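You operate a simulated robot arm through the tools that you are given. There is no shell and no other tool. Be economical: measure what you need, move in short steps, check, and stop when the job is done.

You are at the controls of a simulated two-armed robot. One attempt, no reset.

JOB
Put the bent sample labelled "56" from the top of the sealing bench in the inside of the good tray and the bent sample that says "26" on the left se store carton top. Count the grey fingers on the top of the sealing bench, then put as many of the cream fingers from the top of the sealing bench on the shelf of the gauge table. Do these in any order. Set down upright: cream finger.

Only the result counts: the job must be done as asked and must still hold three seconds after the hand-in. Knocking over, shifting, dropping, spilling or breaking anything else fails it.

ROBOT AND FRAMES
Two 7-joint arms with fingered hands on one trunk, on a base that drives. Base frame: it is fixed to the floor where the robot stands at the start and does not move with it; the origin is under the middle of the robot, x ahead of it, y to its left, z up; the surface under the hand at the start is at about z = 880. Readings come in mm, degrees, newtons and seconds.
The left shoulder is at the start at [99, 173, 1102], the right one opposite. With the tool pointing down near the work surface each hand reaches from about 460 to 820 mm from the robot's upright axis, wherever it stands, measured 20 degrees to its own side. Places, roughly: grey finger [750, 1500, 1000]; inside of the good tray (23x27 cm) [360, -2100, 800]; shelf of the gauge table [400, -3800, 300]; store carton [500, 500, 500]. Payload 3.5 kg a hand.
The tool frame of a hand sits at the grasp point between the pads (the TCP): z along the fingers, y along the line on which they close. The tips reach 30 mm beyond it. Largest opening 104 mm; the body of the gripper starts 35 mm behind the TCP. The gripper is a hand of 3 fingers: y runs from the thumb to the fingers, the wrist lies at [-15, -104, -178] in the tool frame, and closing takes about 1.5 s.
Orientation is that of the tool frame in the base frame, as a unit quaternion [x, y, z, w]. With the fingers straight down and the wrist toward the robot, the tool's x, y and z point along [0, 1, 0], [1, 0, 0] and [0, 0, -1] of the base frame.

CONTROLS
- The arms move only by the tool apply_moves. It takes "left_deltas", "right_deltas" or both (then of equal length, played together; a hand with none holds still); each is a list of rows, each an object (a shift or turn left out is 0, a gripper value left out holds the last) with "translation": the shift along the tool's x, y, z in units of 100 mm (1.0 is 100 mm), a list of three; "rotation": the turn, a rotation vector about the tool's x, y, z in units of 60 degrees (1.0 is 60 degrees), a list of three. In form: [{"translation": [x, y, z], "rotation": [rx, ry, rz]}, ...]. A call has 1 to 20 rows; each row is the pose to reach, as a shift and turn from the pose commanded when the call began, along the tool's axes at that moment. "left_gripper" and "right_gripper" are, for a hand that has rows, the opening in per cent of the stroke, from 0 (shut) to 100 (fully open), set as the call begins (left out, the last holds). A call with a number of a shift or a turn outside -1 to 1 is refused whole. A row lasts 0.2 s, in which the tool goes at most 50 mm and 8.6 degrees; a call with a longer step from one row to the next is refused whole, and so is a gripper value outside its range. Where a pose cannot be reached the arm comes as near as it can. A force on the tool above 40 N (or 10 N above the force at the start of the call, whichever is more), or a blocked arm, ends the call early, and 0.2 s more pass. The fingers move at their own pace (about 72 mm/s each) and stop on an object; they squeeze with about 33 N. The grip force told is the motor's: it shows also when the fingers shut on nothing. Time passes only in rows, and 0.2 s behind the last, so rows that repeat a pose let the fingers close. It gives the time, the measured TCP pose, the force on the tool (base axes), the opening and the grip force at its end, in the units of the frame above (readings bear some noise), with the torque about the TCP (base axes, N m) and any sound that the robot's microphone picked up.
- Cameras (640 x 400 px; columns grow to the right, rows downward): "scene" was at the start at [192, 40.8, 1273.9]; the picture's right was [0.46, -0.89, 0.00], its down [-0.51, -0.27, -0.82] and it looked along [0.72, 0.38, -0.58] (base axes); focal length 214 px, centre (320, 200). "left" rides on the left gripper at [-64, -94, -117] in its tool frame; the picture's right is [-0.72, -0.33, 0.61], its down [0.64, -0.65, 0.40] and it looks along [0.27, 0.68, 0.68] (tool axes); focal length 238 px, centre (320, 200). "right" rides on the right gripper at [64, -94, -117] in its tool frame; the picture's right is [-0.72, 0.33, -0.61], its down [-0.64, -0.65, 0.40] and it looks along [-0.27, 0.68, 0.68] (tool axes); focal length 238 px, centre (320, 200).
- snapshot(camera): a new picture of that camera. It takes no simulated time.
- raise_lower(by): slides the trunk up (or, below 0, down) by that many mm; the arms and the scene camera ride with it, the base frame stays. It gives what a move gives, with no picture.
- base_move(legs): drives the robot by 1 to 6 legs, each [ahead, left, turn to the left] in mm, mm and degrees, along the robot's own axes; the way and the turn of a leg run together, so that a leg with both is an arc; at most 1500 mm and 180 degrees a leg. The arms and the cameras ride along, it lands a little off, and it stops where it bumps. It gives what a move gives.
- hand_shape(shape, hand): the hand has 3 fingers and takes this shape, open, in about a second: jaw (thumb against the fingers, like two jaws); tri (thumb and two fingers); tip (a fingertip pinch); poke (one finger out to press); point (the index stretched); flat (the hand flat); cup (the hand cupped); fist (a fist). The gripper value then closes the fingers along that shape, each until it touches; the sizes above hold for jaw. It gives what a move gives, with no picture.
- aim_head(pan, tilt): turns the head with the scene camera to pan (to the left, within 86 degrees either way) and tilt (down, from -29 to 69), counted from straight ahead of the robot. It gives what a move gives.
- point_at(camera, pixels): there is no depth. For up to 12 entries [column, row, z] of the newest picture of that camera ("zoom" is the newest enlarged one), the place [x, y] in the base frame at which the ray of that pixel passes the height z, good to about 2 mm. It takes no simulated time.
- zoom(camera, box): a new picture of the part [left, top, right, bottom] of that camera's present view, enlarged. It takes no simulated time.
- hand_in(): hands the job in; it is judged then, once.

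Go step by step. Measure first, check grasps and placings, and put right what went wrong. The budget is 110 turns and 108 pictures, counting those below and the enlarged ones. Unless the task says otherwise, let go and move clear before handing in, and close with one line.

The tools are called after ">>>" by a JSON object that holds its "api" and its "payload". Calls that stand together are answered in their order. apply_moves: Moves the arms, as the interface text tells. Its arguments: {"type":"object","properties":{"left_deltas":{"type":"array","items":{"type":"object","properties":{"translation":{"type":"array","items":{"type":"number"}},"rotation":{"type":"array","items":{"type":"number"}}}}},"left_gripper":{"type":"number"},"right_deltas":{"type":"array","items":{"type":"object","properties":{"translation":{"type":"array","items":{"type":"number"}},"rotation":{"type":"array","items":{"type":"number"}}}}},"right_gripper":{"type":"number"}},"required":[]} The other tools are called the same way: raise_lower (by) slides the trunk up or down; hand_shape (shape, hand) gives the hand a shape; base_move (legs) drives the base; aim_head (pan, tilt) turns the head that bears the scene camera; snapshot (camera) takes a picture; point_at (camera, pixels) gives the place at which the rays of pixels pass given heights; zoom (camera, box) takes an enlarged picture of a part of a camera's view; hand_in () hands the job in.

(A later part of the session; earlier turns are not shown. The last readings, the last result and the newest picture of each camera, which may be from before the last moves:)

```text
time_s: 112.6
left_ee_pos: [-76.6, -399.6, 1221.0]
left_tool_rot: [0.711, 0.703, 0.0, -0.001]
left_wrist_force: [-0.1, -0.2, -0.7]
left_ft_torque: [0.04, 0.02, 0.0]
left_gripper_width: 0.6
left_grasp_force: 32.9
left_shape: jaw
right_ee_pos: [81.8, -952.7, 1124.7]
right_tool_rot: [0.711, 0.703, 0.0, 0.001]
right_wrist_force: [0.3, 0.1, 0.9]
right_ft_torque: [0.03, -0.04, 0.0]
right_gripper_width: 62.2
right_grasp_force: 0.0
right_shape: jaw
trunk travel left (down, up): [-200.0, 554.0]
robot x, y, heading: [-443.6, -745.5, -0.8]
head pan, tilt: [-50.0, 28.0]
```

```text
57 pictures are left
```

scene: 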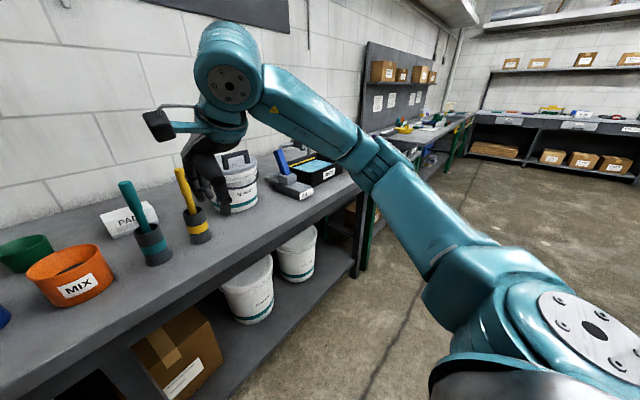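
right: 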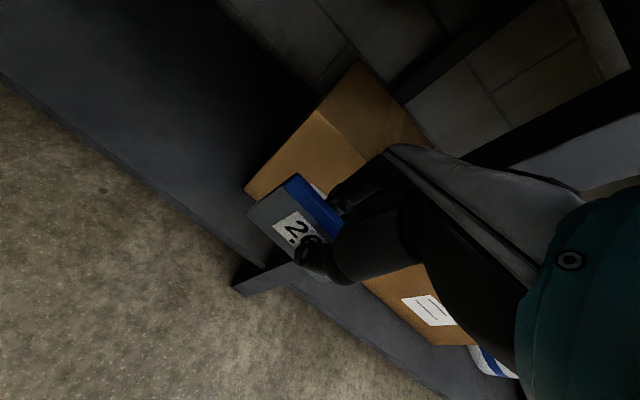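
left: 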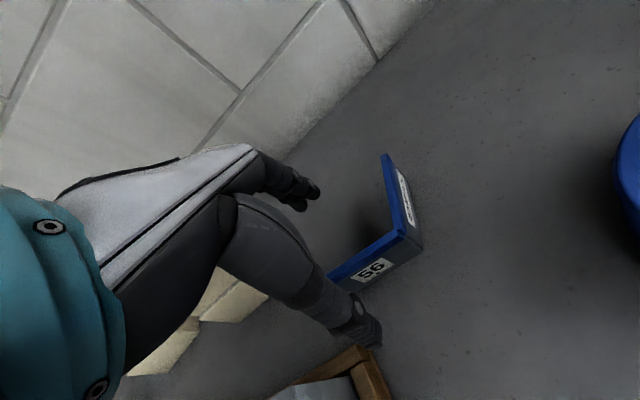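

26 stands safely where set. I continue right toward the next bench.

>>> {"api": "base_move", "payload": {"legs": [[0, -1150, 0.7]]}}

>>> {"api": "aim_head", "payload": {"pan": -8, "tilt": 35}}

>>> {"api": "snapshot", "payload": {"camera": "scene"}}

>>> {"api": "aim_head", "payload": {"pan": -55, "tilt": 25}}

>>> {"api": "snapshot", "payload": {"camera": "scene"}}

```text
time_s: 118.4
left_ee_pos: [-88.5, -1543.8, 1221.5]
left_tool_rot: [0.708, 0.706, -0.001, -0.001]
left_wrist_force: [-0.1, 0.9, 0.3]
left_ft_torque: [0.02, 0.03, 0.01]
left_gripper_width: 0.6
left_grasp_force: 32.9
left_shape: jaw
right_ee_pos: [74.9, -2096.1, 1123.6]
right_tool_rot: [0.708, 0.706, -0.001, 0.0]
right_wrist_force: [-0.6, 0.4, -1.0]
right_ft_torque: [0.03, 0.01, -0.01]
right_gripper_width: 62.3
right_grasp_force: 0.1
right_shape: jaw
trunk travel left (down, up): [-200.0, 554.0]
robot x, y, heading: [-452.0, -1891.4, -0.3]
head pan, tilt: [-50.0, 28.0]
```

```text
time_s: 119.5
left_ee_pos: [-87.8, -1543.0, 1221.2]
left_tool_rot: [0.708, 0.706, 0.0, -0.001]
left_wrist_force: [-0.4, -0.5, -1.1]
left_ft_torque: [0.01, 0.02, -0.04]
left_gripper_width: 0.9
left_grasp_force: 32.7
left_shape: jaw
right_ee_pos: [74.9, -2095.0, 1125.0]
right_tool_rot: [0.708, 0.706, 0.0, -0.001]
right_wrist_force: [0.0, -1.2, 0.3]
right_ft_torque: [0.0, 0.0, 0.04]
right_gripper_width: 62.2
right_grasp_force: 0.0
right_shape: jaw
trunk travel left (down, up): [-200.0, 554.0]
robot x, y, heading: [-452.1, -1892.5, -0.2]
head pan, tilt: [-8.0, 35.0]
```

```text
56 pictures are left
```

scene: 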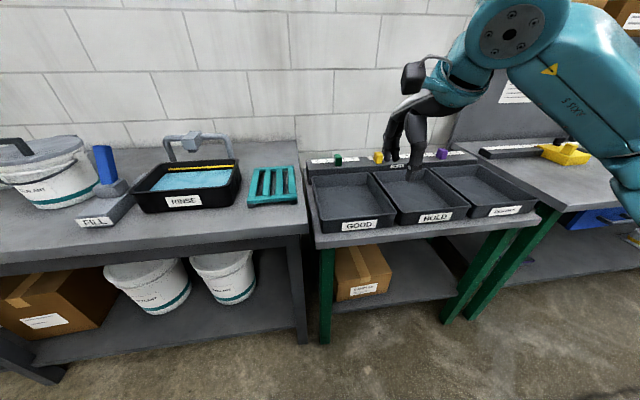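

```text
time_s: 120.7
left_ee_pos: [-88.0, -1544.1, 1221.3]
left_tool_rot: [0.709, 0.706, -0.001, -0.001]
left_wrist_force: [0.4, -0.2, -1.1]
left_ft_torque: [0.04, 0.01, 0.0]
left_gripper_width: 0.5
left_grasp_force: 32.3
left_shape: jaw
right_ee_pos: [74.1, -2095.6, 1124.0]
right_tool_rot: [0.709, 0.705, 0.0, 0.0]
right_wrist_force: [-0.8, 0.4, 0.2]
right_ft_torque: [-0.02, 0.0, -0.02]
right_gripper_width: 62.2
right_grasp_force: 0.0
right_shape: jaw
trunk travel left (down, up): [-200.0, 554.0]
robot x, y, heading: [-452.7, -1893.9, -0.1]
head pan, tilt: [-55.0, 25.0]
```

```text
55 pictures are left
```

scene: 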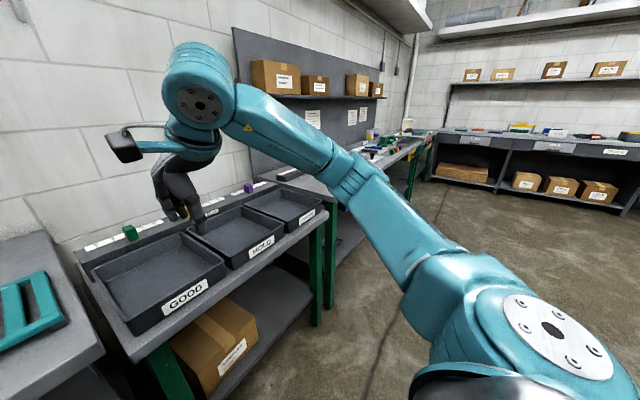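

The GOOD tray is at (350,200) in the first picture. I move so the left hand can reach it and measure.

>>> {"api": "base_move", "payload": {"legs": [[0, -410, 0], [200, 0, 0]]}}

>>> {"api": "aim_head", "payload": {"pan": 15, "tilt": 45}}

>>> {"api": "apply_moves", "payload": {"left_deltas": [{"translation": [-0.25, 0.33, 0]}, {"translation": [-0.5, 0.67, 0]}, {"translation": [-0.75, 1.0, 0]}]}}

>>> {"api": "snapshot", "payload": {"camera": "scene"}}

```text
time_s: 124.4
left_ee_pos: [112.5, -1954.9, 1221.9]
left_tool_rot: [0.71, 0.704, 0.0, 0.0]
left_wrist_force: [0.8, -0.5, -1.6]
left_ft_torque: [0.02, 0.0, 0.02]
left_gripper_width: 0.5
left_grasp_force: 33.4
left_shape: jaw
right_ee_pos: [273.4, -2506.9, 1124.8]
right_tool_rot: [0.709, 0.705, -0.001, 0.0]
right_wrist_force: [0.0, 0.0, 0.6]
right_ft_torque: [0.02, 0.03, 0.03]
right_gripper_width: 62.3
right_grasp_force: 0.2
right_shape: jaw
trunk travel left (down, up): [-200.0, 554.0]
robot x, y, heading: [-253.7, -2302.3, -0.4]
head pan, tilt: [-55.0, 25.0]
```

```text
time_s: 125.8
left_ee_pos: [112.6, -1955.3, 1220.0]
left_tool_rot: [0.709, 0.705, 0.0, -0.001]
left_wrist_force: [0.3, 0.3, -1.9]
left_ft_torque: [0.07, 0.06, 0.01]
left_gripper_width: 0.2
left_grasp_force: 32.9
left_shape: jaw
right_ee_pos: [274.2, -2507.2, 1124.4]
right_tool_rot: [0.71, 0.705, 0.0, 0.001]
right_wrist_force: [-0.5, 0.0, 0.1]
right_ft_torque: [0.0, 0.01, 0.01]
right_gripper_width: 62.0
right_grasp_force: 0.0
right_shape: jaw
trunk travel left (down, up): [-200.0, 554.0]
robot x, y, heading: [-252.3, -2302.2, -0.3]
head pan, tilt: [15.0, 45.0]
```

```text
time_s: 126.6
left_ee_pos: [209.6, -2033.4, 1223.1]
left_tool_rot: [0.71, 0.704, 0.0, -0.001]
left_wrist_force: [0.1, 0.2, -0.9]
left_ft_torque: [0.06, 0.02, 0.03]
left_gripper_width: 0.6
left_grasp_force: 32.5
left_shape: jaw
right_ee_pos: [274.2, -2507.2, 1124.1]
right_tool_rot: [0.709, 0.705, -0.001, -0.001]
right_wrist_force: [-0.1, 0.1, -0.2]
right_ft_torque: [0.04, 0.03, 0.02]
right_gripper_width: 62.3
right_grasp_force: 0.0
right_shape: jaw
trunk travel left (down, up): [-200.0, 554.0]
robot x, y, heading: [-255.0, -2298.6, -0.5]
head pan, tilt: [15.0, 45.0]
```

```text
54 pictures are left
```

scene: 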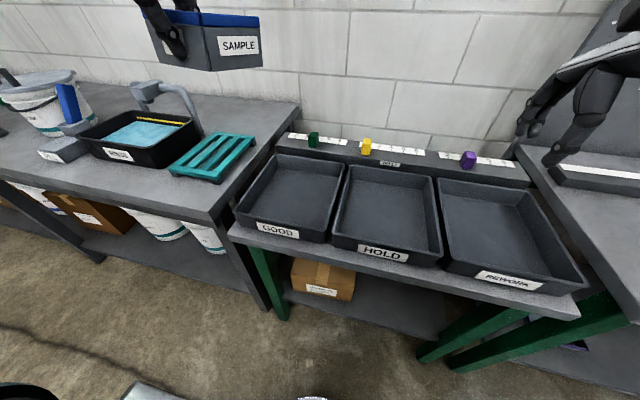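

>>> {"api": "point_at", "payload": {"camera": "scene", "pixels": [[237, 209, 850], [330, 241, 850], [345, 163, 850], [274, 154, 850], [249, 211, 800], [326, 231, 800], [340, 184, 800], [275, 178, 800], [292, 200, 800], [305, 243, 780]]}}

>>> {"api": "zoom", "payload": {"camera": "scene", "box": [220, 130, 380, 255]}}

```text
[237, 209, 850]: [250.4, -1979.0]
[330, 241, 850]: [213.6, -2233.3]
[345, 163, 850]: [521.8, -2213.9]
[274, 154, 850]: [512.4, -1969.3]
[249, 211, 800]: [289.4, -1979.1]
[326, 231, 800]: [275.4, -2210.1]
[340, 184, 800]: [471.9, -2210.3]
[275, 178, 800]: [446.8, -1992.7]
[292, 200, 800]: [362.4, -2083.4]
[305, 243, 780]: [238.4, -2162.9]
```

```text
3.20 times, centred on (300, 192) of scene
```

zoom: 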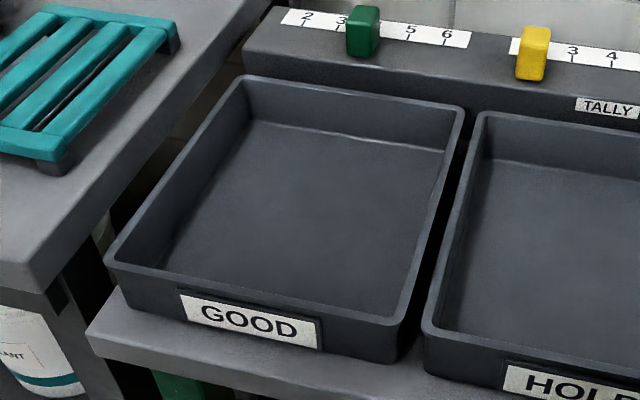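

Tray inside spans about x 260–500, y −1985 to −2215. I bring 56 over [335, −2090] and lower to z≈880, then look.

>>> {"api": "apply_moves", "payload": {"left_deltas": [{"translation": [-0.28, 0.33, 0]}, {"translation": [-0.56, 0.66, 0]}, {"translation": [-0.56, 1.0, 0.3]}, {"translation": [-0.56, 1.0, 0.7]}, {"translation": [-0.56, 1.0, 1.0]}]}}

>>> {"api": "apply_moves", "payload": {"left_deltas": [{"translation": [0, 0.25, 0.4]}, {"translation": [0, 0.25, 0.8]}, {"translation": [0, 0.25, 1.0]}]}}

>>> {"api": "apply_moves", "payload": {"left_deltas": [{"translation": [0, 0, 0.4]}, {"translation": [0, 0, 0.8]}, {"translation": [0, 0, 1.0]}]}}

>>> {"api": "apply_moves", "payload": {"left_deltas": [{"translation": [0, 0, 0.3]}, {"translation": [0, 0, 0.4]}, {"translation": [0, 0, 0.4]}]}}

>>> {"api": "zoom", "payload": {"camera": "scene", "box": [200, 100, 400, 255]}}

```text
time_s: 127.8
left_ee_pos: [311.8, -2087.1, 1120.0]
left_tool_rot: [0.71, 0.704, 0.0, -0.001]
left_wrist_force: [0.7, 0.5, -1.0]
left_ft_torque: [0.02, 0.04, 0.03]
left_gripper_width: 0.6
left_grasp_force: 32.7
left_shape: jaw
right_ee_pos: [274.0, -2506.8, 1124.3]
right_tool_rot: [0.71, 0.704, 0.0, 0.0]
right_wrist_force: [0.4, 0.9, 0.6]
right_ft_torque: [0.0, 0.0, 0.01]
right_gripper_width: 62.2
right_grasp_force: 0.2
right_shape: jaw
trunk travel left (down, up): [-200.0, 554.0]
robot x, y, heading: [-254.2, -2300.6, -0.3]
head pan, tilt: [15.0, 45.0]
```

```text
time_s: 128.6
left_ee_pos: [338.2, -2087.3, 1021.0]
left_tool_rot: [0.709, 0.705, -0.001, 0.0]
left_wrist_force: [-0.4, 0.0, -1.0]
left_ft_torque: [0.03, 0.02, -0.01]
left_gripper_width: 0.3
left_grasp_force: 32.7
left_shape: jaw
right_ee_pos: [273.1, -2507.4, 1124.9]
right_tool_rot: [0.709, 0.705, 0.0, 0.0]
right_wrist_force: [-0.9, -0.1, -0.4]
right_ft_torque: [-0.01, 0.05, -0.04]
right_gripper_width: 62.2
right_grasp_force: 0.0
right_shape: jaw
trunk travel left (down, up): [-200.0, 554.0]
robot x, y, heading: [-254.3, -2302.5, -0.5]
head pan, tilt: [15.0, 45.0]
```

```text
time_s: 129.4
left_ee_pos: [337.7, -2088.5, 920.7]
left_tool_rot: [0.71, 0.705, -0.001, -0.001]
left_wrist_force: [0.0, 0.4, -1.4]
left_ft_torque: [0.04, 0.03, 0.04]
left_gripper_width: 0.4
left_grasp_force: 32.4
left_shape: jaw
right_ee_pos: [272.9, -2507.4, 1124.0]
right_tool_rot: [0.71, 0.704, 0.0, 0.0]
right_wrist_force: [-0.5, -0.7, -0.6]
right_ft_torque: [0.0, 0.01, -0.02]
right_gripper_width: 62.0
right_grasp_force: 0.1
right_shape: jaw
trunk travel left (down, up): [-200.0, 554.0]
robot x, y, heading: [-252.5, -2299.5, -0.1]
head pan, tilt: [15.0, 45.0]
```

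```text
time_s: 130.2
left_ee_pos: [336.6, -2085.8, 881.1]
left_tool_rot: [0.71, 0.704, 0.0, 0.0]
left_wrist_force: [-0.5, 0.8, -2.3]
left_ft_torque: [0.0, -0.02, 0.0]
left_gripper_width: 0.6
left_grasp_force: 32.8
left_shape: jaw
right_ee_pos: [273.9, -2508.9, 1124.5]
right_tool_rot: [0.709, 0.705, 0.0, 0.0]
right_wrist_force: [-0.1, 0.3, -0.5]
right_ft_torque: [0.0, -0.01, 0.02]
right_gripper_width: 62.1
right_grasp_force: 0.0
right_shape: jaw
trunk travel left (down, up): [-200.0, 554.0]
robot x, y, heading: [-253.7, -2299.8, -0.5]
head pan, tilt: [15.0, 45.0]
```

```text
2.58 times, centred on (300, 178) of scene
```

zoom: 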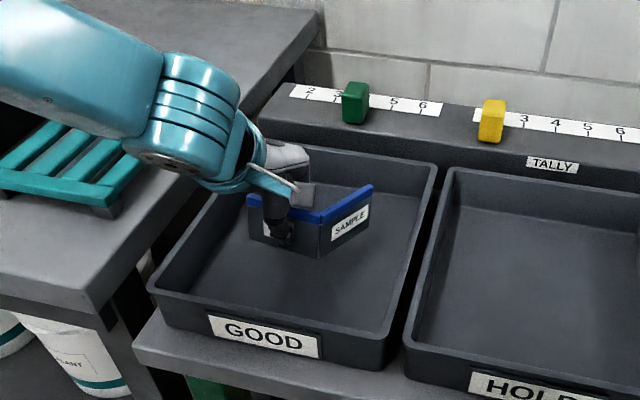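

Well inside the tray; I lower in small steps watching the force.

>>> {"api": "apply_moves", "payload": {"left_deltas": [{"translation": [0, 0, 0.12]}, {"translation": [0, 0, 0.24]}, {"translation": [0, 0, 0.24]}]}}

>>> {"api": "apply_moves", "payload": {"left_deltas": [{"translation": [0, 0, 0.08]}, {"translation": [0, 0, 0.08]}]}}

>>> {"api": "zoom", "payload": {"camera": "scene", "box": [240, 140, 370, 240]}}

```text
time_s: 131.0
left_ee_pos: [335.0, -2085.7, 857.8]
left_tool_rot: [0.71, 0.705, 0.0, -0.001]
left_wrist_force: [-0.2, 0.3, -0.8]
left_ft_torque: [-0.01, -0.02, 0.01]
left_gripper_width: 0.6
left_grasp_force: 32.6
left_shape: jaw
right_ee_pos: [273.9, -2506.3, 1124.6]
right_tool_rot: [0.71, 0.705, 0.0, 0.0]
right_wrist_force: [-0.4, -0.4, -0.7]
right_ft_torque: [-0.02, -0.05, 0.0]
right_gripper_width: 62.1
right_grasp_force: 0.1
right_shape: jaw
trunk travel left (down, up): [-200.0, 554.0]
robot x, y, heading: [-254.9, -2303.1, -0.4]
head pan, tilt: [15.0, 45.0]
```

```text
time_s: 131.6
left_ee_pos: [335.4, -2085.4, 849.0]
left_tool_rot: [0.71, 0.704, 0.0, 0.0]
left_wrist_force: [-0.3, -0.6, -0.2]
left_ft_torque: [-0.05, -0.07, 0.0]
left_gripper_width: 0.4
left_grasp_force: 33.4
left_shape: jaw
right_ee_pos: [272.0, -2506.8, 1124.2]
right_tool_rot: [0.71, 0.705, 0.0, 0.0]
right_wrist_force: [-0.1, 1.0, -0.1]
right_ft_torque: [0.0, -0.01, 0.03]
right_gripper_width: 62.0
right_grasp_force: 0.0
right_shape: jaw
trunk travel left (down, up): [-200.0, 554.0]
robot x, y, heading: [-250.2, -2300.8, -0.5]
head pan, tilt: [15.0, 45.0]
```

```text
4.00 times, centred on (305, 190) of scene
```

zoom: 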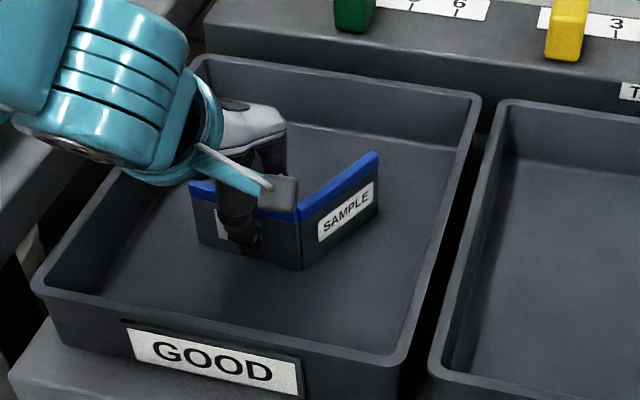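

>>> {"api": "apply_moves", "payload": {"left_deltas": [{"translation": [0, 0, 0.05]}, {"translation": [0, 0, 0.05]}]}}

>>> {"api": "apply_moves", "payload": {"left_deltas": [{}, {}, {}, {}, {}], "left_gripper": 40}}

>>> {"api": "apply_moves", "payload": {"left_deltas": [{"translation": [0, 0, -0.3]}, {"translation": [0, 0, -0.7]}, {"translation": [0, 0, -1.0]}]}}

>>> {"api": "zoom", "payload": {"camera": "scene", "box": [240, 140, 370, 240]}}

```text
time_s: 132.2
left_ee_pos: [337.4, -2086.5, 845.7]
left_tool_rot: [0.71, 0.704, 0.002, 0.002]
left_wrist_force: [-1.8, 1.6, 15.3]
left_ft_torque: [-0.02, 0.02, 0.0]
left_gripper_width: 0.8
left_grasp_force: 32.8
left_shape: jaw
right_ee_pos: [271.7, -2506.9, 1125.6]
right_tool_rot: [0.709, 0.705, 0.001, 0.001]
right_wrist_force: [-0.3, 0.5, -0.1]
right_ft_torque: [0.01, 0.01, -0.03]
right_gripper_width: 62.2
right_grasp_force: 0.1
right_shape: jaw
trunk travel left (down, up): [-200.0, 554.0]
robot x, y, heading: [-250.8, -2301.0, -0.4]
head pan, tilt: [15.0, 45.0]
```

```text
time_s: 133.4
left_ee_pos: [336.9, -2085.9, 843.7]
left_tool_rot: [0.71, 0.705, -0.001, -0.001]
left_wrist_force: [-0.4, -0.5, -0.2]
left_ft_torque: [-0.03, 0.02, 0.01]
left_gripper_width: 41.2
left_grasp_force: 0.1
left_shape: jaw
right_ee_pos: [274.2, -2506.2, 1125.4]
right_tool_rot: [0.71, 0.704, 0.0, 0.0]
right_wrist_force: [1.2, 0.2, -0.1]
right_ft_torque: [0.01, 0.0, 0.0]
right_gripper_width: 62.1
right_grasp_force: 0.0
right_shape: jaw
trunk travel left (down, up): [-200.0, 554.0]
robot x, y, heading: [-253.1, -2300.8, -0.3]
head pan, tilt: [15.0, 45.0]
```

```text
time_s: 134.2
left_ee_pos: [335.8, -2083.7, 944.6]
left_tool_rot: [0.709, 0.705, -0.001, -0.001]
left_wrist_force: [-0.2, 0.3, 0.5]
left_ft_torque: [0.03, -0.01, -0.02]
left_gripper_width: 41.0
left_grasp_force: 0.0
left_shape: jaw
right_ee_pos: [273.3, -2506.7, 1124.8]
right_tool_rot: [0.71, 0.704, 0.0, -0.001]
right_wrist_force: [0.2, -0.5, 0.4]
right_ft_torque: [-0.02, -0.01, 0.01]
right_gripper_width: 62.1
right_grasp_force: 0.0
right_shape: jaw
trunk travel left (down, up): [-200.0, 554.0]
robot x, y, heading: [-251.8, -2299.8, -0.4]
head pan, tilt: [15.0, 45.0]
```

```text
4.00 times, centred on (305, 190) of scene
```

zoom: 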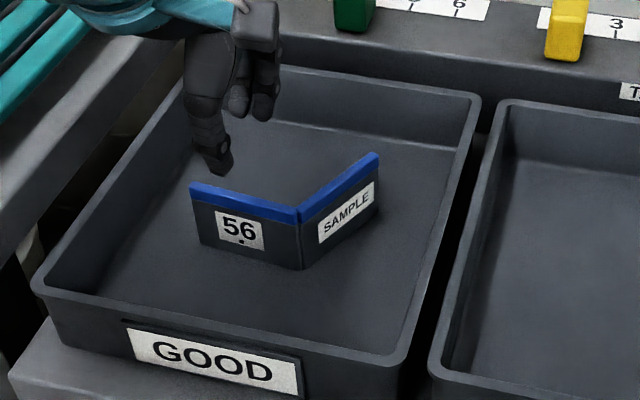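

56 stands in the good tray. I raise the left hand and drive back to the sealing bench for 26.

>>> {"api": "apply_moves", "payload": {"left_deltas": [{"translation": [0, 0, -0.4]}, {"translation": [0, 0, -0.8]}, {"translation": [0, 0, -1.0]}], "left_gripper": 100}}

>>> {"api": "apply_moves", "payload": {"left_deltas": [{"translation": [0, 0, -0.4]}, {"translation": [0, 0, -0.8]}, {"translation": [0, 0, -1.0]}]}}

>>> {"api": "base_move", "payload": {"legs": [[-200, 0, 0.4], [0, 1400, 0], [0, 916, 0]]}}

>>> {"api": "aim_head", "payload": {"pan": 10, "tilt": 42}}

>>> {"api": "snapshot", "payload": {"camera": "scene"}}

```text
time_s: 135.0
left_ee_pos: [336.7, -2085.7, 1043.4]
left_tool_rot: [0.709, 0.705, -0.001, -0.001]
left_wrist_force: [0.0, 0.5, 0.5]
left_ft_torque: [-0.01, 0.0, 0.01]
left_gripper_width: 103.7
left_grasp_force: 0.0
left_shape: jaw
right_ee_pos: [273.0, -2507.9, 1124.1]
right_tool_rot: [0.71, 0.704, -0.001, 0.0]
right_wrist_force: [-0.9, -0.9, 0.8]
right_ft_torque: [-0.02, -0.01, 0.02]
right_gripper_width: 62.2
right_grasp_force: 0.1
right_shape: jaw
trunk travel left (down, up): [-200.0, 554.0]
robot x, y, heading: [-253.5, -2299.6, -0.3]
head pan, tilt: [15.0, 45.0]
```

```text
time_s: 135.8
left_ee_pos: [335.6, -2086.8, 1145.8]
left_tool_rot: [0.71, 0.705, 0.0, 0.0]
left_wrist_force: [0.9, 0.4, 0.0]
left_ft_torque: [0.01, 0.0, -0.03]
left_gripper_width: 103.5
left_grasp_force: 0.1
left_shape: jaw
right_ee_pos: [273.4, -2508.0, 1124.9]
right_tool_rot: [0.71, 0.705, 0.0, 0.0]
right_wrist_force: [-0.7, 0.5, 0.4]
right_ft_torque: [0.02, 0.05, 0.01]
right_gripper_width: 62.0
right_grasp_force: 0.0
right_shape: jaw
trunk travel left (down, up): [-200.0, 554.0]
robot x, y, heading: [-254.3, -2299.8, -0.6]
head pan, tilt: [15.0, 45.0]
```

```text
time_s: 148.4
left_ee_pos: [166.7, 215.1, 1144.8]
left_tool_rot: [0.714, 0.7, 0.0, 0.0]
left_wrist_force: [0.0, 0.2, 0.5]
left_ft_torque: [-0.02, -0.02, -0.02]
left_gripper_width: 103.6
left_grasp_force: 0.1
left_shape: jaw
right_ee_pos: [96.4, -203.5, 1125.8]
right_tool_rot: [0.714, 0.7, 0.001, 0.0]
right_wrist_force: [-0.9, 0.7, 0.3]
right_ft_torque: [0.0, 0.0, -0.01]
right_gripper_width: 62.1
right_grasp_force: 0.0
right_shape: jaw
trunk travel left (down, up): [-200.0, 554.0]
robot x, y, heading: [-424.6, 9.8, -1.1]
head pan, tilt: [15.0, 45.0]
```

```text
time_s: 149.0
left_ee_pos: [166.6, 216.3, 1145.8]
left_tool_rot: [0.714, 0.7, -0.001, -0.001]
left_wrist_force: [-0.5, -0.3, -0.7]
left_ft_torque: [0.03, 0.03, 0.03]
left_gripper_width: 103.6
left_grasp_force: 0.0
left_shape: jaw
right_ee_pos: [95.6, -203.3, 1125.0]
right_tool_rot: [0.714, 0.7, 0.0, 0.0]
right_wrist_force: [-0.5, -0.4, 0.6]
right_ft_torque: [0.02, -0.03, -0.03]
right_gripper_width: 62.2
right_grasp_force: 0.1
right_shape: jaw
trunk travel left (down, up): [-200.0, 554.0]
robot x, y, heading: [-422.7, 6.9, -1.2]
head pan, tilt: [10.0, 42.0]
```

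```text
49 pictures are left
```

scene: 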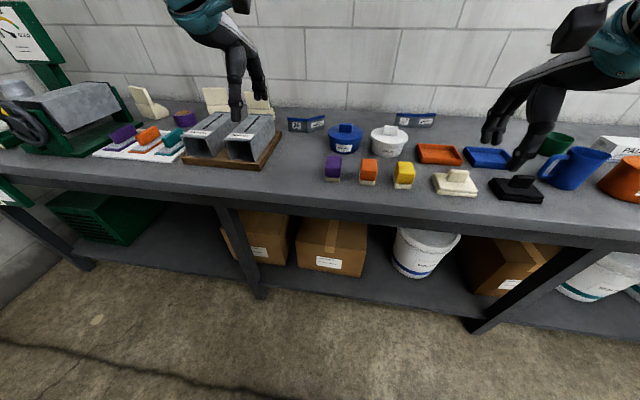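

26 is still standing at (305,123). I approach and check with the left camera.

>>> {"api": "base_move", "payload": {"legs": [[415, 10, 1.1]]}}

>>> {"api": "aim_head", "payload": {"pan": 10, "tilt": 50}}

>>> {"api": "snapshot", "payload": {"camera": "left"}}

>>> {"api": "zoom", "payload": {"camera": "scene", "box": [160, 60, 400, 210]}}

```text
time_s: 151.6
left_ee_pos: [569.4, 230.9, 1145.5]
left_tool_rot: [0.709, 0.706, 0.0, 0.0]
left_wrist_force: [-0.2, 0.3, 0.5]
left_ft_torque: [0.02, 0.0, 0.01]
left_gripper_width: 103.8
left_grasp_force: 0.1
left_shape: jaw
right_ee_pos: [506.9, -189.8, 1124.6]
right_tool_rot: [0.709, 0.705, -0.001, 0.0]
right_wrist_force: [0.2, 1.0, -0.7]
right_ft_torque: [-0.01, -0.03, 0.02]
right_gripper_width: 62.2
right_grasp_force: 0.1
right_shape: jaw
trunk travel left (down, up): [-200.0, 554.0]
robot x, y, heading: [-22.9, 12.4, -0.1]
head pan, tilt: [10.0, 42.0]
```

```text
time_s: 152.2
left_ee_pos: [568.5, 230.5, 1145.1]
left_tool_rot: [0.709, 0.705, 0.0, 0.0]
left_wrist_force: [-0.1, 0.2, -1.0]
left_ft_torque: [0.03, 0.03, -0.02]
left_gripper_width: 103.4
left_grasp_force: 0.1
left_shape: jaw
right_ee_pos: [505.7, -190.6, 1124.6]
right_tool_rot: [0.708, 0.706, 0.0, 0.0]
right_wrist_force: [-0.3, 0.9, -0.5]
right_ft_torque: [0.02, -0.02, -0.04]
right_gripper_width: 61.8
right_grasp_force: 0.1
right_shape: jaw
trunk travel left (down, up): [-200.0, 554.0]
robot x, y, heading: [-22.2, 17.6, -0.3]
head pan, tilt: [10.0, 50.0]
```

```text
48 pictures are left
```

left: 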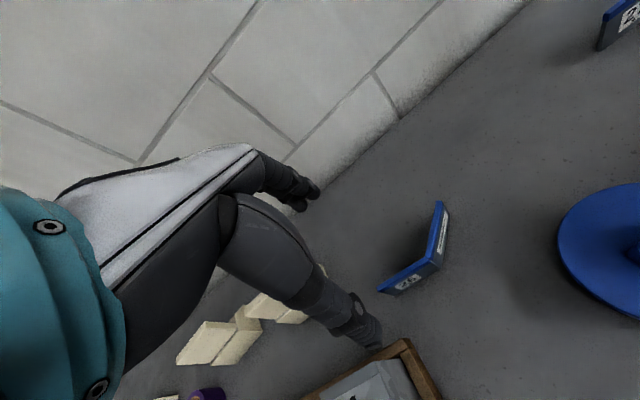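

```text
2.67 times, centred on (280, 135) of scene
```

zoom: 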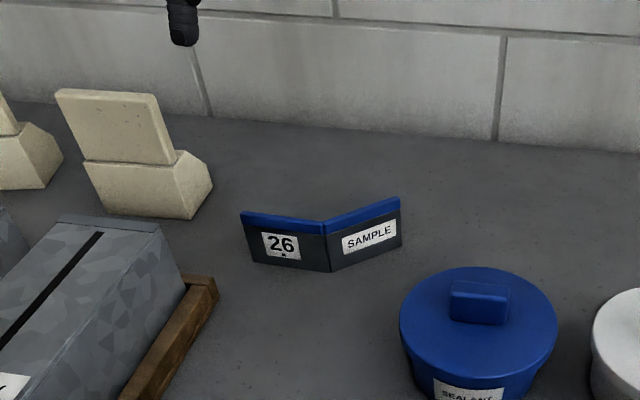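

>>> {"api": "point_at", "payload": {"camera": "left", "pixels": [[379, 290, 935], [434, 261, 935], [440, 202, 935]]}}

>>> {"api": "point_at", "payload": {"camera": "zoom", "pixels": [[241, 212, 935], [324, 220, 935], [400, 197, 935], [252, 263, 880], [330, 272, 880]]}}

```text
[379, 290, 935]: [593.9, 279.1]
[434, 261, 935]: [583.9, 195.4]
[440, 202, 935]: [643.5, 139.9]
```

```text
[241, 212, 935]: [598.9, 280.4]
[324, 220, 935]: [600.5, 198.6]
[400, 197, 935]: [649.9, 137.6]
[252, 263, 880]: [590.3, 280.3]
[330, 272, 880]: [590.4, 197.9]
```

Wing at x≈593, y 280…198. I move to [593, 236], lower to 921, grip and lift.

>>> {"api": "apply_moves", "payload": {"left_deltas": [{"translation": [0.05, 0.24, 0.4]}, {"translation": [0.05, 0.24, 0.8]}, {"translation": [0.05, 0.24, 1.0]}]}}

>>> {"api": "apply_moves", "payload": {"left_deltas": [{"translation": [0, 0, 0.4]}, {"translation": [0, 0, 0.8]}, {"translation": [0, 0, 1.0]}, {"translation": [0, 0, 1.0]}]}}

>>> {"api": "apply_moves", "payload": {"left_deltas": [{"translation": [0, 0, 0.23]}, {"translation": [0, 0, 0.23]}]}}

>>> {"api": "apply_moves", "payload": {"left_deltas": [{}, {}, {}, {}, {}, {}, {}, {}], "left_gripper": 0}}

>>> {"api": "apply_moves", "payload": {"left_deltas": [{"translation": [0, 0, -0.3]}, {"translation": [0, 0, -0.7]}, {"translation": [0, 0, -1.0]}]}}

>>> {"api": "zoom", "payload": {"camera": "scene", "box": [160, 20, 400, 210]}}

```text
time_s: 153.1
left_ee_pos: [591.9, 235.6, 1044.5]
left_tool_rot: [0.709, 0.705, 0.001, 0.0]
left_wrist_force: [0.0, 0.3, 0.7]
left_ft_torque: [-0.03, -0.03, 0.0]
left_gripper_width: 103.7
left_grasp_force: 0.1
left_shape: jaw
right_ee_pos: [507.0, -189.6, 1124.3]
right_tool_rot: [0.709, 0.706, -0.001, 0.0]
right_wrist_force: [-0.4, -0.5, -0.1]
right_ft_torque: [0.01, 0.0, -0.01]
right_gripper_width: 62.3
right_grasp_force: 0.0
right_shape: jaw
trunk travel left (down, up): [-200.0, 554.0]
robot x, y, heading: [-20.3, 13.1, -0.4]
head pan, tilt: [10.0, 50.0]
```

```text
time_s: 154.1
left_ee_pos: [590.9, 235.8, 945.1]
left_tool_rot: [0.709, 0.705, 0.0, 0.0]
left_wrist_force: [0.3, -0.8, -0.1]
left_ft_torque: [0.01, -0.02, 0.02]
left_gripper_width: 103.6
left_grasp_force: 0.0
left_shape: jaw
right_ee_pos: [505.8, -190.3, 1124.6]
right_tool_rot: [0.709, 0.705, 0.0, 0.0]
right_wrist_force: [-1.1, -0.2, -1.1]
right_ft_torque: [0.06, 0.0, -0.01]
right_gripper_width: 62.3
right_grasp_force: 0.0
right_shape: jaw
trunk travel left (down, up): [-200.0, 554.0]
robot x, y, heading: [-23.4, 12.3, -0.2]
head pan, tilt: [10.0, 50.0]
```

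```text
time_s: 154.7
left_ee_pos: [591.7, 234.9, 923.0]
left_tool_rot: [0.709, 0.705, 0.001, 0.0]
left_wrist_force: [0.4, -0.2, 0.5]
left_ft_torque: [-0.02, 0.05, 0.02]
left_gripper_width: 103.9
left_grasp_force: 0.0
left_shape: jaw
right_ee_pos: [505.5, -189.7, 1125.7]
right_tool_rot: [0.709, 0.705, 0.0, 0.0]
right_wrist_force: [0.3, -0.3, 0.1]
right_ft_torque: [-0.04, 0.01, 0.01]
right_gripper_width: 62.1
right_grasp_force: 0.0
right_shape: jaw
trunk travel left (down, up): [-200.0, 554.0]
robot x, y, heading: [-21.9, 13.3, -0.4]
head pan, tilt: [10.0, 50.0]
```

```text
time_s: 156.4
left_ee_pos: [592.2, 234.9, 923.6]
left_tool_rot: [0.709, 0.705, 0.001, 0.0]
left_wrist_force: [-0.1, 0.0, 0.6]
left_ft_torque: [0.01, 0.0, 0.03]
left_gripper_width: 0.9
left_grasp_force: 33.0
left_shape: jaw
right_ee_pos: [506.9, -189.8, 1124.7]
right_tool_rot: [0.71, 0.705, 0.0, 0.0]
right_wrist_force: [-0.1, -0.6, 0.3]
right_ft_torque: [0.0, 0.0, 0.01]
right_gripper_width: 62.1
right_grasp_force: 0.0
right_shape: jaw
trunk travel left (down, up): [-200.0, 554.0]
robot x, y, heading: [-22.4, 13.6, -0.5]
head pan, tilt: [10.0, 50.0]
```

```text
time_s: 157.2
left_ee_pos: [591.7, 236.6, 1023.5]
left_tool_rot: [0.709, 0.705, 0.0, 0.0]
left_wrist_force: [0.6, 0.8, -1.5]
left_ft_torque: [0.04, 0.0, 0.0]
left_gripper_width: 0.9
left_grasp_force: 33.6
left_shape: jaw
right_ee_pos: [505.1, -190.8, 1124.0]
right_tool_rot: [0.709, 0.705, 0.0, 0.0]
right_wrist_force: [1.1, 0.6, -0.3]
right_ft_torque: [0.0, 0.02, 0.02]
right_gripper_width: 62.4
right_grasp_force: 0.1
right_shape: jaw
trunk travel left (down, up): [-200.0, 554.0]
robot x, y, heading: [-21.8, 12.5, -0.1]
head pan, tilt: [10.0, 50.0]
```

```text
2.11 times, centred on (280, 115) of scene
```

zoom: 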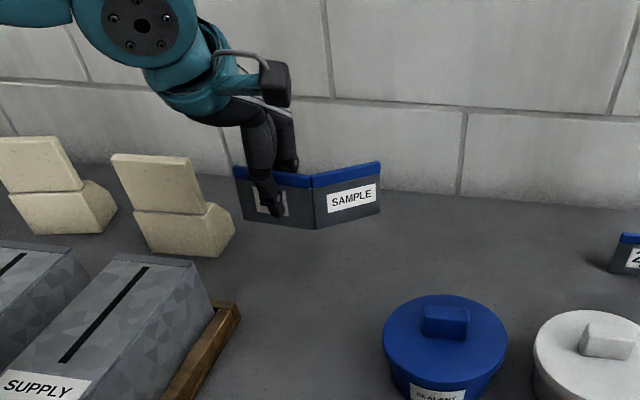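

26 is held by the left hand. I retract, back off, go to y≈300 and lower for the carton approach with the left arm.

>>> {"api": "apply_moves", "payload": {"left_deltas": [{"translation": [0, 0, -0.2]}, {"translation": [0, 0, -0.4]}, {"translation": [0, 0, -0.6]}, {"translation": [0, 0, -0.7]}], "right_deltas": [{"translation": [-0.25, -0.25, -0.1]}, {"translation": [-0.5, -0.5, -0.2]}, {"translation": [-0.75, -0.75, -0.3]}, {"translation": [-1.0, -1.0, -0.3]}]}}

>>> {"api": "base_move", "payload": {"legs": [[-640, 0, 0.2], [0, 290, 0]]}}

>>> {"api": "raise_lower", "payload": {"by": -200}}

>>> {"api": "apply_moves", "payload": {"left_deltas": [{"translation": [0, 0.33, 0.33]}, {"translation": [0, 0.67, 0.67]}, {"translation": [0, 1.0, 1.0]}]}}

>>> {"api": "apply_moves", "payload": {"left_deltas": [{"translation": [0, 0, 0.33]}, {"translation": [0, 0, 0.67]}, {"translation": [0, 0, 1.0]}]}}

>>> {"api": "apply_moves", "payload": {"left_deltas": [{"translation": [0, 0, 0.33]}, {"translation": [0, 0, 0.67]}, {"translation": [0, 0, 0.75]}, {"translation": [0, 0, 0.75]}]}}

>>> {"api": "aim_head", "payload": {"pan": 20, "tilt": 32}}

>>> {"api": "snapshot", "payload": {"camera": "scene"}}

>>> {"api": "snapshot", "payload": {"camera": "left"}}

```text
time_s: 158.2
left_ee_pos: [591.8, 236.0, 1092.9]
left_tool_rot: [0.709, 0.705, -0.001, 0.0]
left_wrist_force: [-0.2, 0.1, -1.0]
left_ft_torque: [0.04, -0.01, -0.03]
left_gripper_width: 0.6
left_grasp_force: 33.2
left_shape: jaw
right_ee_pos: [404.9, -291.4, 1154.8]
right_tool_rot: [0.708, 0.706, 0.0, 0.0]
right_wrist_force: [-0.8, -0.3, -0.4]
right_ft_torque: [0.03, -0.02, 0.0]
right_gripper_width: 62.0
right_grasp_force: 0.0
right_shape: jaw
trunk travel left (down, up): [-200.0, 554.0]
robot x, y, heading: [-22.1, 12.2, -0.6]
head pan, tilt: [10.0, 50.0]
```

```text
time_s: 163.5
left_ee_pos: [-53.9, 533.8, 1092.4]
left_tool_rot: [0.708, 0.706, 0.0, 0.0]
left_wrist_force: [-0.4, -0.5, -1.6]
left_ft_torque: [0.02, 0.0, 0.03]
left_gripper_width: 0.6
left_grasp_force: 32.7
left_shape: jaw
right_ee_pos: [-236.5, 6.9, 1153.1]
right_tool_rot: [0.707, 0.707, 0.0, 0.0]
right_wrist_force: [0.2, -0.5, 0.1]
right_ft_torque: [-0.01, 0.01, -0.02]
right_gripper_width: 62.4
right_grasp_force: 0.1
right_shape: jaw
trunk travel left (down, up): [-200.0, 554.0]
robot x, y, heading: [-664.7, 308.7, -0.4]
head pan, tilt: [10.0, 50.0]
```

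```text
time_s: 165.6
left_ee_pos: [-54.4, 531.8, 892.2]
left_tool_rot: [0.707, 0.707, -0.001, 0.0]
left_wrist_force: [1.2, -0.6, -0.8]
left_ft_torque: [0.06, -0.01, -0.02]
left_gripper_width: 0.5
left_grasp_force: 33.2
left_shape: jaw
right_ee_pos: [-237.3, 5.9, 956.0]
right_tool_rot: [0.708, 0.706, 0.0, 0.001]
right_wrist_force: [-1.3, -0.5, 0.6]
right_ft_torque: [0.01, -0.04, -0.02]
right_gripper_width: 62.3
right_grasp_force: 0.1
right_shape: jaw
trunk travel left (down, up): [0.0, 754.0]
robot x, y, heading: [-662.9, 308.9, -0.2]
head pan, tilt: [10.0, 50.0]
```

```text
time_s: 166.4
left_ee_pos: [48.0, 532.5, 791.5]
left_tool_rot: [0.708, 0.706, 0.0, -0.001]
left_wrist_force: [-0.8, -0.1, -1.8]
left_ft_torque: [0.05, 0.02, -0.02]
left_gripper_width: 0.4
left_grasp_force: 33.7
left_shape: jaw
right_ee_pos: [-236.3, 5.9, 955.0]
right_tool_rot: [0.707, 0.707, 0.0, -0.001]
right_wrist_force: [-0.2, 0.4, -0.5]
right_ft_torque: [0.03, 0.02, 0.0]
right_gripper_width: 61.9
right_grasp_force: 0.1
right_shape: jaw
trunk travel left (down, up): [0.0, 754.0]
robot x, y, heading: [-663.9, 309.4, -0.0]
head pan, tilt: [10.0, 50.0]
```

```text
time_s: 167.2
left_ee_pos: [46.7, 531.3, 691.2]
left_tool_rot: [0.708, 0.706, 0.0, 0.0]
left_wrist_force: [0.6, 0.2, -2.6]
left_ft_torque: [0.0, 0.0, -0.01]
left_gripper_width: 0.7
left_grasp_force: 33.1
left_shape: jaw
right_ee_pos: [-236.5, 5.8, 953.6]
right_tool_rot: [0.707, 0.707, 0.0, 0.001]
right_wrist_force: [-0.1, 0.2, 0.1]
right_ft_torque: [0.02, -0.02, -0.03]
right_gripper_width: 62.3
right_grasp_force: 0.0
right_shape: jaw
trunk travel left (down, up): [0.0, 754.0]
robot x, y, heading: [-664.1, 311.0, 0.1]
head pan, tilt: [10.0, 50.0]
```

```text
time_s: 168.2
left_ee_pos: [44.5, 532.3, 616.1]
left_tool_rot: [0.708, 0.706, 0.001, 0.0]
left_wrist_force: [0.5, -0.5, -1.6]
left_ft_torque: [0.03, 0.03, 0.0]
left_gripper_width: 0.6
left_grasp_force: 33.6
left_shape: jaw
right_ee_pos: [-236.6, 7.2, 953.6]
right_tool_rot: [0.707, 0.707, -0.001, 0.0]
right_wrist_force: [0.1, 0.5, 0.1]
right_ft_torque: [-0.02, -0.04, 0.04]
right_gripper_width: 62.3
right_grasp_force: 0.0
right_shape: jaw
trunk travel left (down, up): [0.0, 754.0]
robot x, y, heading: [-662.8, 310.5, -0.2]
head pan, tilt: [10.0, 50.0]
```

```text
time_s: 169.1
left_ee_pos: [45.5, 532.1, 617.9]
left_tool_rot: [0.707, 0.707, 0.0, 0.0]
left_wrist_force: [-0.8, -0.3, -1.2]
left_ft_torque: [0.03, 0.04, 0.02]
left_gripper_width: 0.6
left_grasp_force: 32.8
left_shape: jaw
right_ee_pos: [-236.7, 6.1, 955.0]
right_tool_rot: [0.707, 0.707, 0.0, -0.001]
right_wrist_force: [-0.1, 0.4, -0.9]
right_ft_torque: [0.01, 0.02, -0.01]
right_gripper_width: 62.2
right_grasp_force: 0.1
right_shape: jaw
trunk travel left (down, up): [0.0, 754.0]
robot x, y, heading: [-665.7, 309.0, -0.1]
head pan, tilt: [20.0, 32.0]
```

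```text
45 pictures are left
```

scene: 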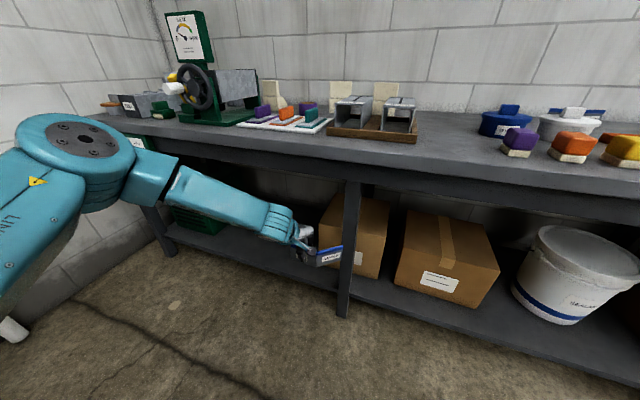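

```text
44 pictures are left
```

left: 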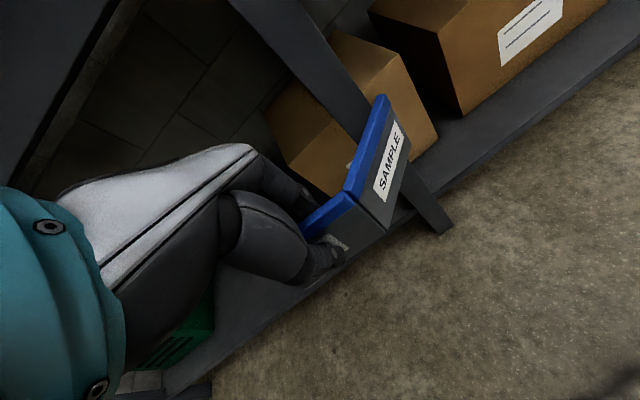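

The wing tip sticks out to the right and could touch the leg; I measure leg edges and carton edges.

>>> {"api": "point_at", "payload": {"camera": "scene", "pixels": [[337, 315, 0], [349, 318, 0], [345, 200, 730], [361, 200, 730], [388, 200, 460], [381, 239, 460], [341, 196, 460], [377, 279, 195], [345, 179, 790], [250, 160, 790], [250, 160, 770]]}}

>>> {"api": "zoom", "payload": {"camera": "scene", "box": [240, 150, 440, 330]}}

```text
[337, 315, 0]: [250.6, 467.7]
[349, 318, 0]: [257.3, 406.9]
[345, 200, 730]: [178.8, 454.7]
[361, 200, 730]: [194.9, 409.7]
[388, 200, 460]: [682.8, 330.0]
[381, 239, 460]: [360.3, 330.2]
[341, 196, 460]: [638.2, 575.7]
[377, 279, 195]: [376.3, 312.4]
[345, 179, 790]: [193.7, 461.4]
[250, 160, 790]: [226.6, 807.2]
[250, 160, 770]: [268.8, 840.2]
```

```text
2.22 times, centred on (340, 240) of scene
```

zoom: 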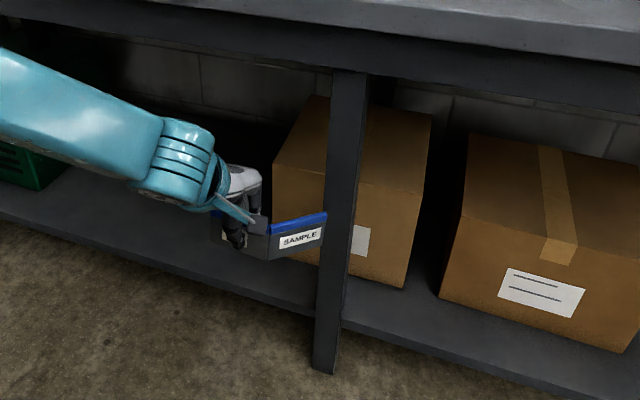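

Leg spans y 407–465, carton y ≈320–605. I'll enter at y≈585, then shift right once past the leg: first shift left and lower, and then drive forward 300.

>>> {"api": "apply_moves", "payload": {"left_deltas": [{"translation": [0.27, 0, 0.3]}, {"translation": [0.54, 0, 0.6]}, {"translation": [0.54, 0, 0.92]}, {"translation": [0.54, 0, 0.92]}]}}

>>> {"api": "snapshot", "payload": {"camera": "left"}}

>>> {"api": "zoom", "payload": {"camera": "scene", "box": [200, 150, 400, 330]}}

```text
time_s: 170.1
left_ee_pos: [46.9, 585.9, 526.5]
left_tool_rot: [0.708, 0.707, 0.0, 0.0]
left_wrist_force: [0.8, -0.1, -1.5]
left_ft_torque: [0.03, 0.0, 0.01]
left_gripper_width: 0.9
left_grasp_force: 32.7
left_shape: jaw
right_ee_pos: [-236.2, 6.9, 954.2]
right_tool_rot: [0.707, 0.707, -0.001, 0.001]
right_wrist_force: [-0.1, -0.7, 0.3]
right_ft_torque: [-0.01, 0.02, -0.01]
right_gripper_width: 62.0
right_grasp_force: 0.0
right_shape: jaw
trunk travel left (down, up): [0.0, 754.0]
robot x, y, heading: [-663.7, 314.2, -0.0]
head pan, tilt: [20.0, 32.0]
```

```text
42 pictures are left
```

left: 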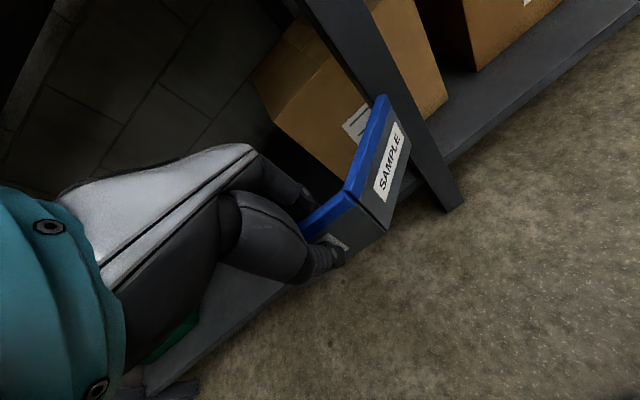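

```text
2.22 times, centred on (300, 240) of scene
```

zoom: 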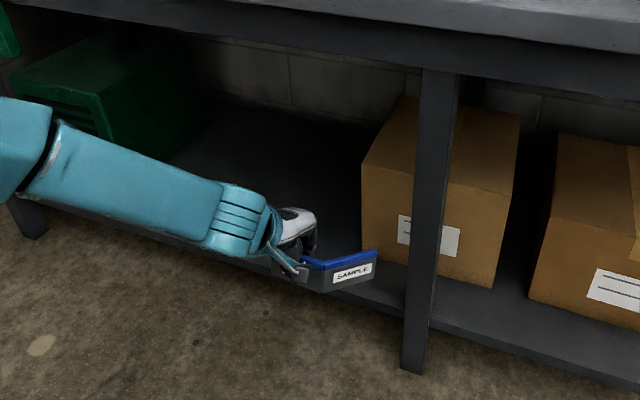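

>>> {"api": "base_move", "payload": {"legs": [[190, 0, 0]]}}

>>> {"api": "snapshot", "payload": {"camera": "left"}}

>>> {"api": "aim_head", "payload": {"pan": 22, "tilt": 38}}

>>> {"api": "zoom", "payload": {"camera": "scene", "box": [200, 120, 440, 300]}}

```text
time_s: 171.6
left_ee_pos: [237.7, 586.3, 526.6]
left_tool_rot: [0.707, 0.707, -0.001, -0.001]
left_wrist_force: [0.8, 0.3, -1.1]
left_ft_torque: [0.06, 0.03, 0.0]
left_gripper_width: 0.9
left_grasp_force: 33.4
left_shape: jaw
right_ee_pos: [-44.9, 5.2, 954.3]
right_tool_rot: [0.707, 0.707, 0.0, 0.0]
right_wrist_force: [0.4, 0.1, 0.6]
right_ft_torque: [0.0, 0.02, 0.02]
right_gripper_width: 62.4
right_grasp_force: 0.0
right_shape: jaw
trunk travel left (down, up): [0.0, 754.0]
robot x, y, heading: [-473.4, 311.5, -0.1]
head pan, tilt: [20.0, 32.0]
```

```text
40 pictures are left
```

left: 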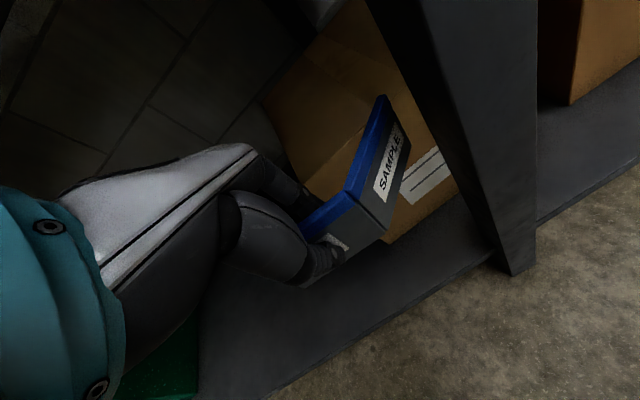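

```text
time_s: 172.3
left_ee_pos: [238.6, 585.2, 526.7]
left_tool_rot: [0.707, 0.707, -0.001, -0.001]
left_wrist_force: [0.4, -0.1, -2.0]
left_ft_torque: [0.04, 0.03, -0.04]
left_gripper_width: 0.6
left_grasp_force: 32.8
left_shape: jaw
right_ee_pos: [-44.0, 6.2, 954.8]
right_tool_rot: [0.707, 0.707, 0.0, 0.001]
right_wrist_force: [-0.3, 0.4, -0.2]
right_ft_torque: [-0.03, -0.01, -0.01]
right_gripper_width: 62.2
right_grasp_force: 0.0
right_shape: jaw
trunk travel left (down, up): [0.0, 754.0]
robot x, y, heading: [-476.5, 310.3, -0.0]
head pan, tilt: [22.0, 38.0]
```

```text
2.22 times, centred on (320, 210) of scene
```

zoom: 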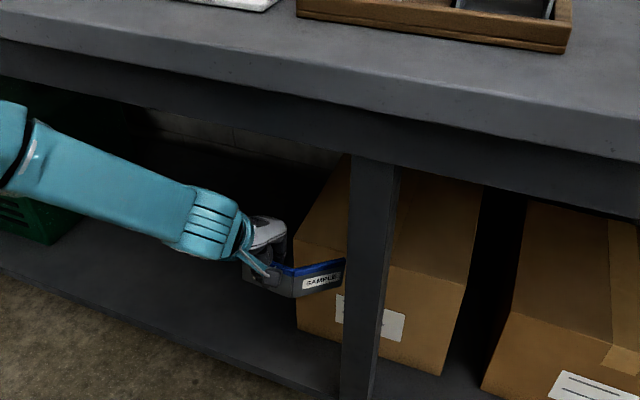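

Clear so far. I advance 100 mm with the arm, and check force.

>>> {"api": "apply_moves", "payload": {"left_deltas": [{"translation": [0, 0.3, 0]}, {"translation": [0, 0.6, 0]}, {"translation": [0, 0.9, 0]}, {"translation": [0, 1.0, 0]}]}}

>>> {"api": "snapshot", "payload": {"camera": "left"}}

>>> {"api": "zoom", "payload": {"camera": "scene", "box": [200, 120, 440, 300]}}

```text
time_s: 173.3
left_ee_pos: [310.6, 595.1, 542.2]
left_tool_rot: [0.707, 0.707, -0.001, 0.0]
left_wrist_force: [0.2, -0.4, -1.4]
left_ft_torque: [0.04, 0.0, 0.04]
left_gripper_width: 0.6
left_grasp_force: 33.1
left_shape: jaw
left hand out of reach, approached as far as the arm can: row 3, 4
right_ee_pos: [-44.4, 6.5, 954.5]
right_tool_rot: [0.707, 0.707, -0.001, 0.001]
right_wrist_force: [0.0, -0.6, 0.2]
right_ft_torque: [0.0, -0.02, -0.01]
right_gripper_width: 62.0
right_grasp_force: 0.0
right_shape: jaw
trunk travel left (down, up): [0.0, 754.0]
robot x, y, heading: [-474.6, 307.9, 0.1]
head pan, tilt: [22.0, 38.0]
```

```text
38 pictures are left
```

left: 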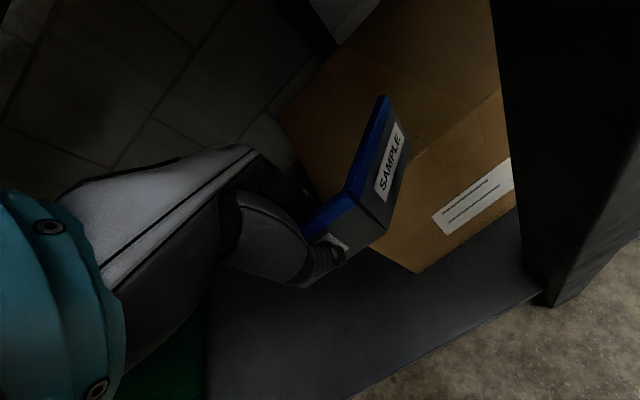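

```text
2.22 times, centred on (320, 210) of scene
```

zoom: 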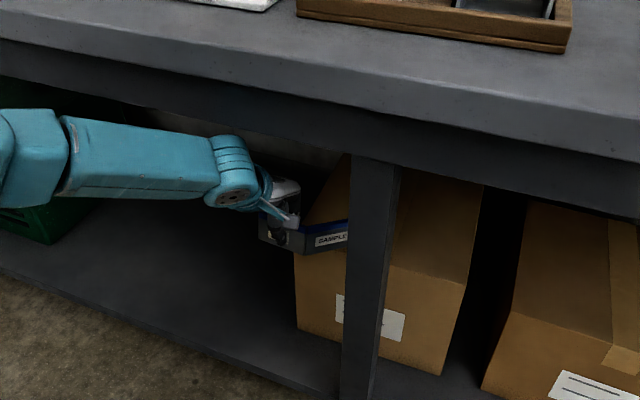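

The arm is at its far limit; I pull back to the earlier relative pose and drive the base forward instead.

>>> {"api": "apply_moves", "payload": {"left_deltas": [{"translation": [-0.05, -0.4, 0.08]}, {"translation": [-0.1, -0.72, 0.16]}, {"translation": [-0.1, -0.72, 0.16]}]}}

>>> {"api": "base_move", "payload": {"legs": [[120, 0, 0]]}}

>>> {"api": "snapshot", "payload": {"camera": "left"}}

```text
time_s: 174.1
left_ee_pos: [236.6, 586.1, 526.0]
left_tool_rot: [0.707, 0.707, 0.0, 0.0]
left_wrist_force: [0.3, 0.3, -1.2]
left_ft_torque: [0.01, 0.03, 0.03]
left_gripper_width: 0.6
left_grasp_force: 32.8
left_shape: jaw
right_ee_pos: [-44.4, 5.5, 954.7]
right_tool_rot: [0.707, 0.707, 0.001, 0.0]
right_wrist_force: [0.9, 0.0, 0.0]
right_ft_torque: [-0.01, 0.0, 0.01]
right_gripper_width: 62.4
right_grasp_force: 0.0
right_shape: jaw
trunk travel left (down, up): [0.0, 754.0]
robot x, y, heading: [-471.5, 306.4, -0.1]
head pan, tilt: [22.0, 38.0]
```

```text
time_s: 175.3
left_ee_pos: [359.5, 584.3, 526.9]
left_tool_rot: [0.708, 0.706, -0.001, 0.0]
left_wrist_force: [0.8, 0.3, -0.2]
left_ft_torque: [0.03, 0.03, 0.0]
left_gripper_width: 0.6
left_grasp_force: 33.1
left_shape: jaw
right_ee_pos: [76.4, 5.1, 954.8]
right_tool_rot: [0.708, 0.707, 0.0, -0.001]
right_wrist_force: [0.3, -0.9, -0.4]
right_ft_torque: [-0.02, 0.01, 0.01]
right_gripper_width: 62.3
right_grasp_force: 0.0
right_shape: jaw
trunk travel left (down, up): [0.0, 754.0]
robot x, y, heading: [-348.8, 306.8, 0.1]
head pan, tilt: [22.0, 38.0]
```

```text
36 pictures are left
```

left: 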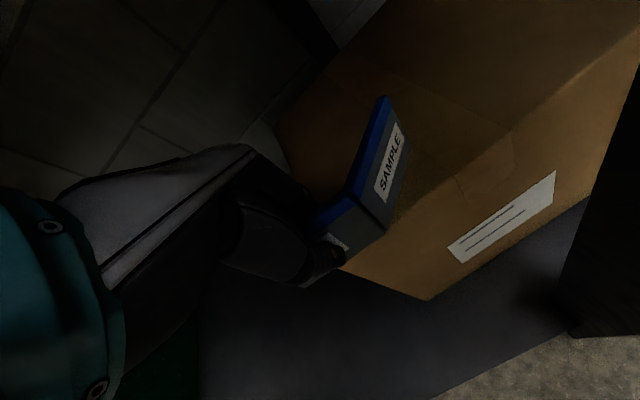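

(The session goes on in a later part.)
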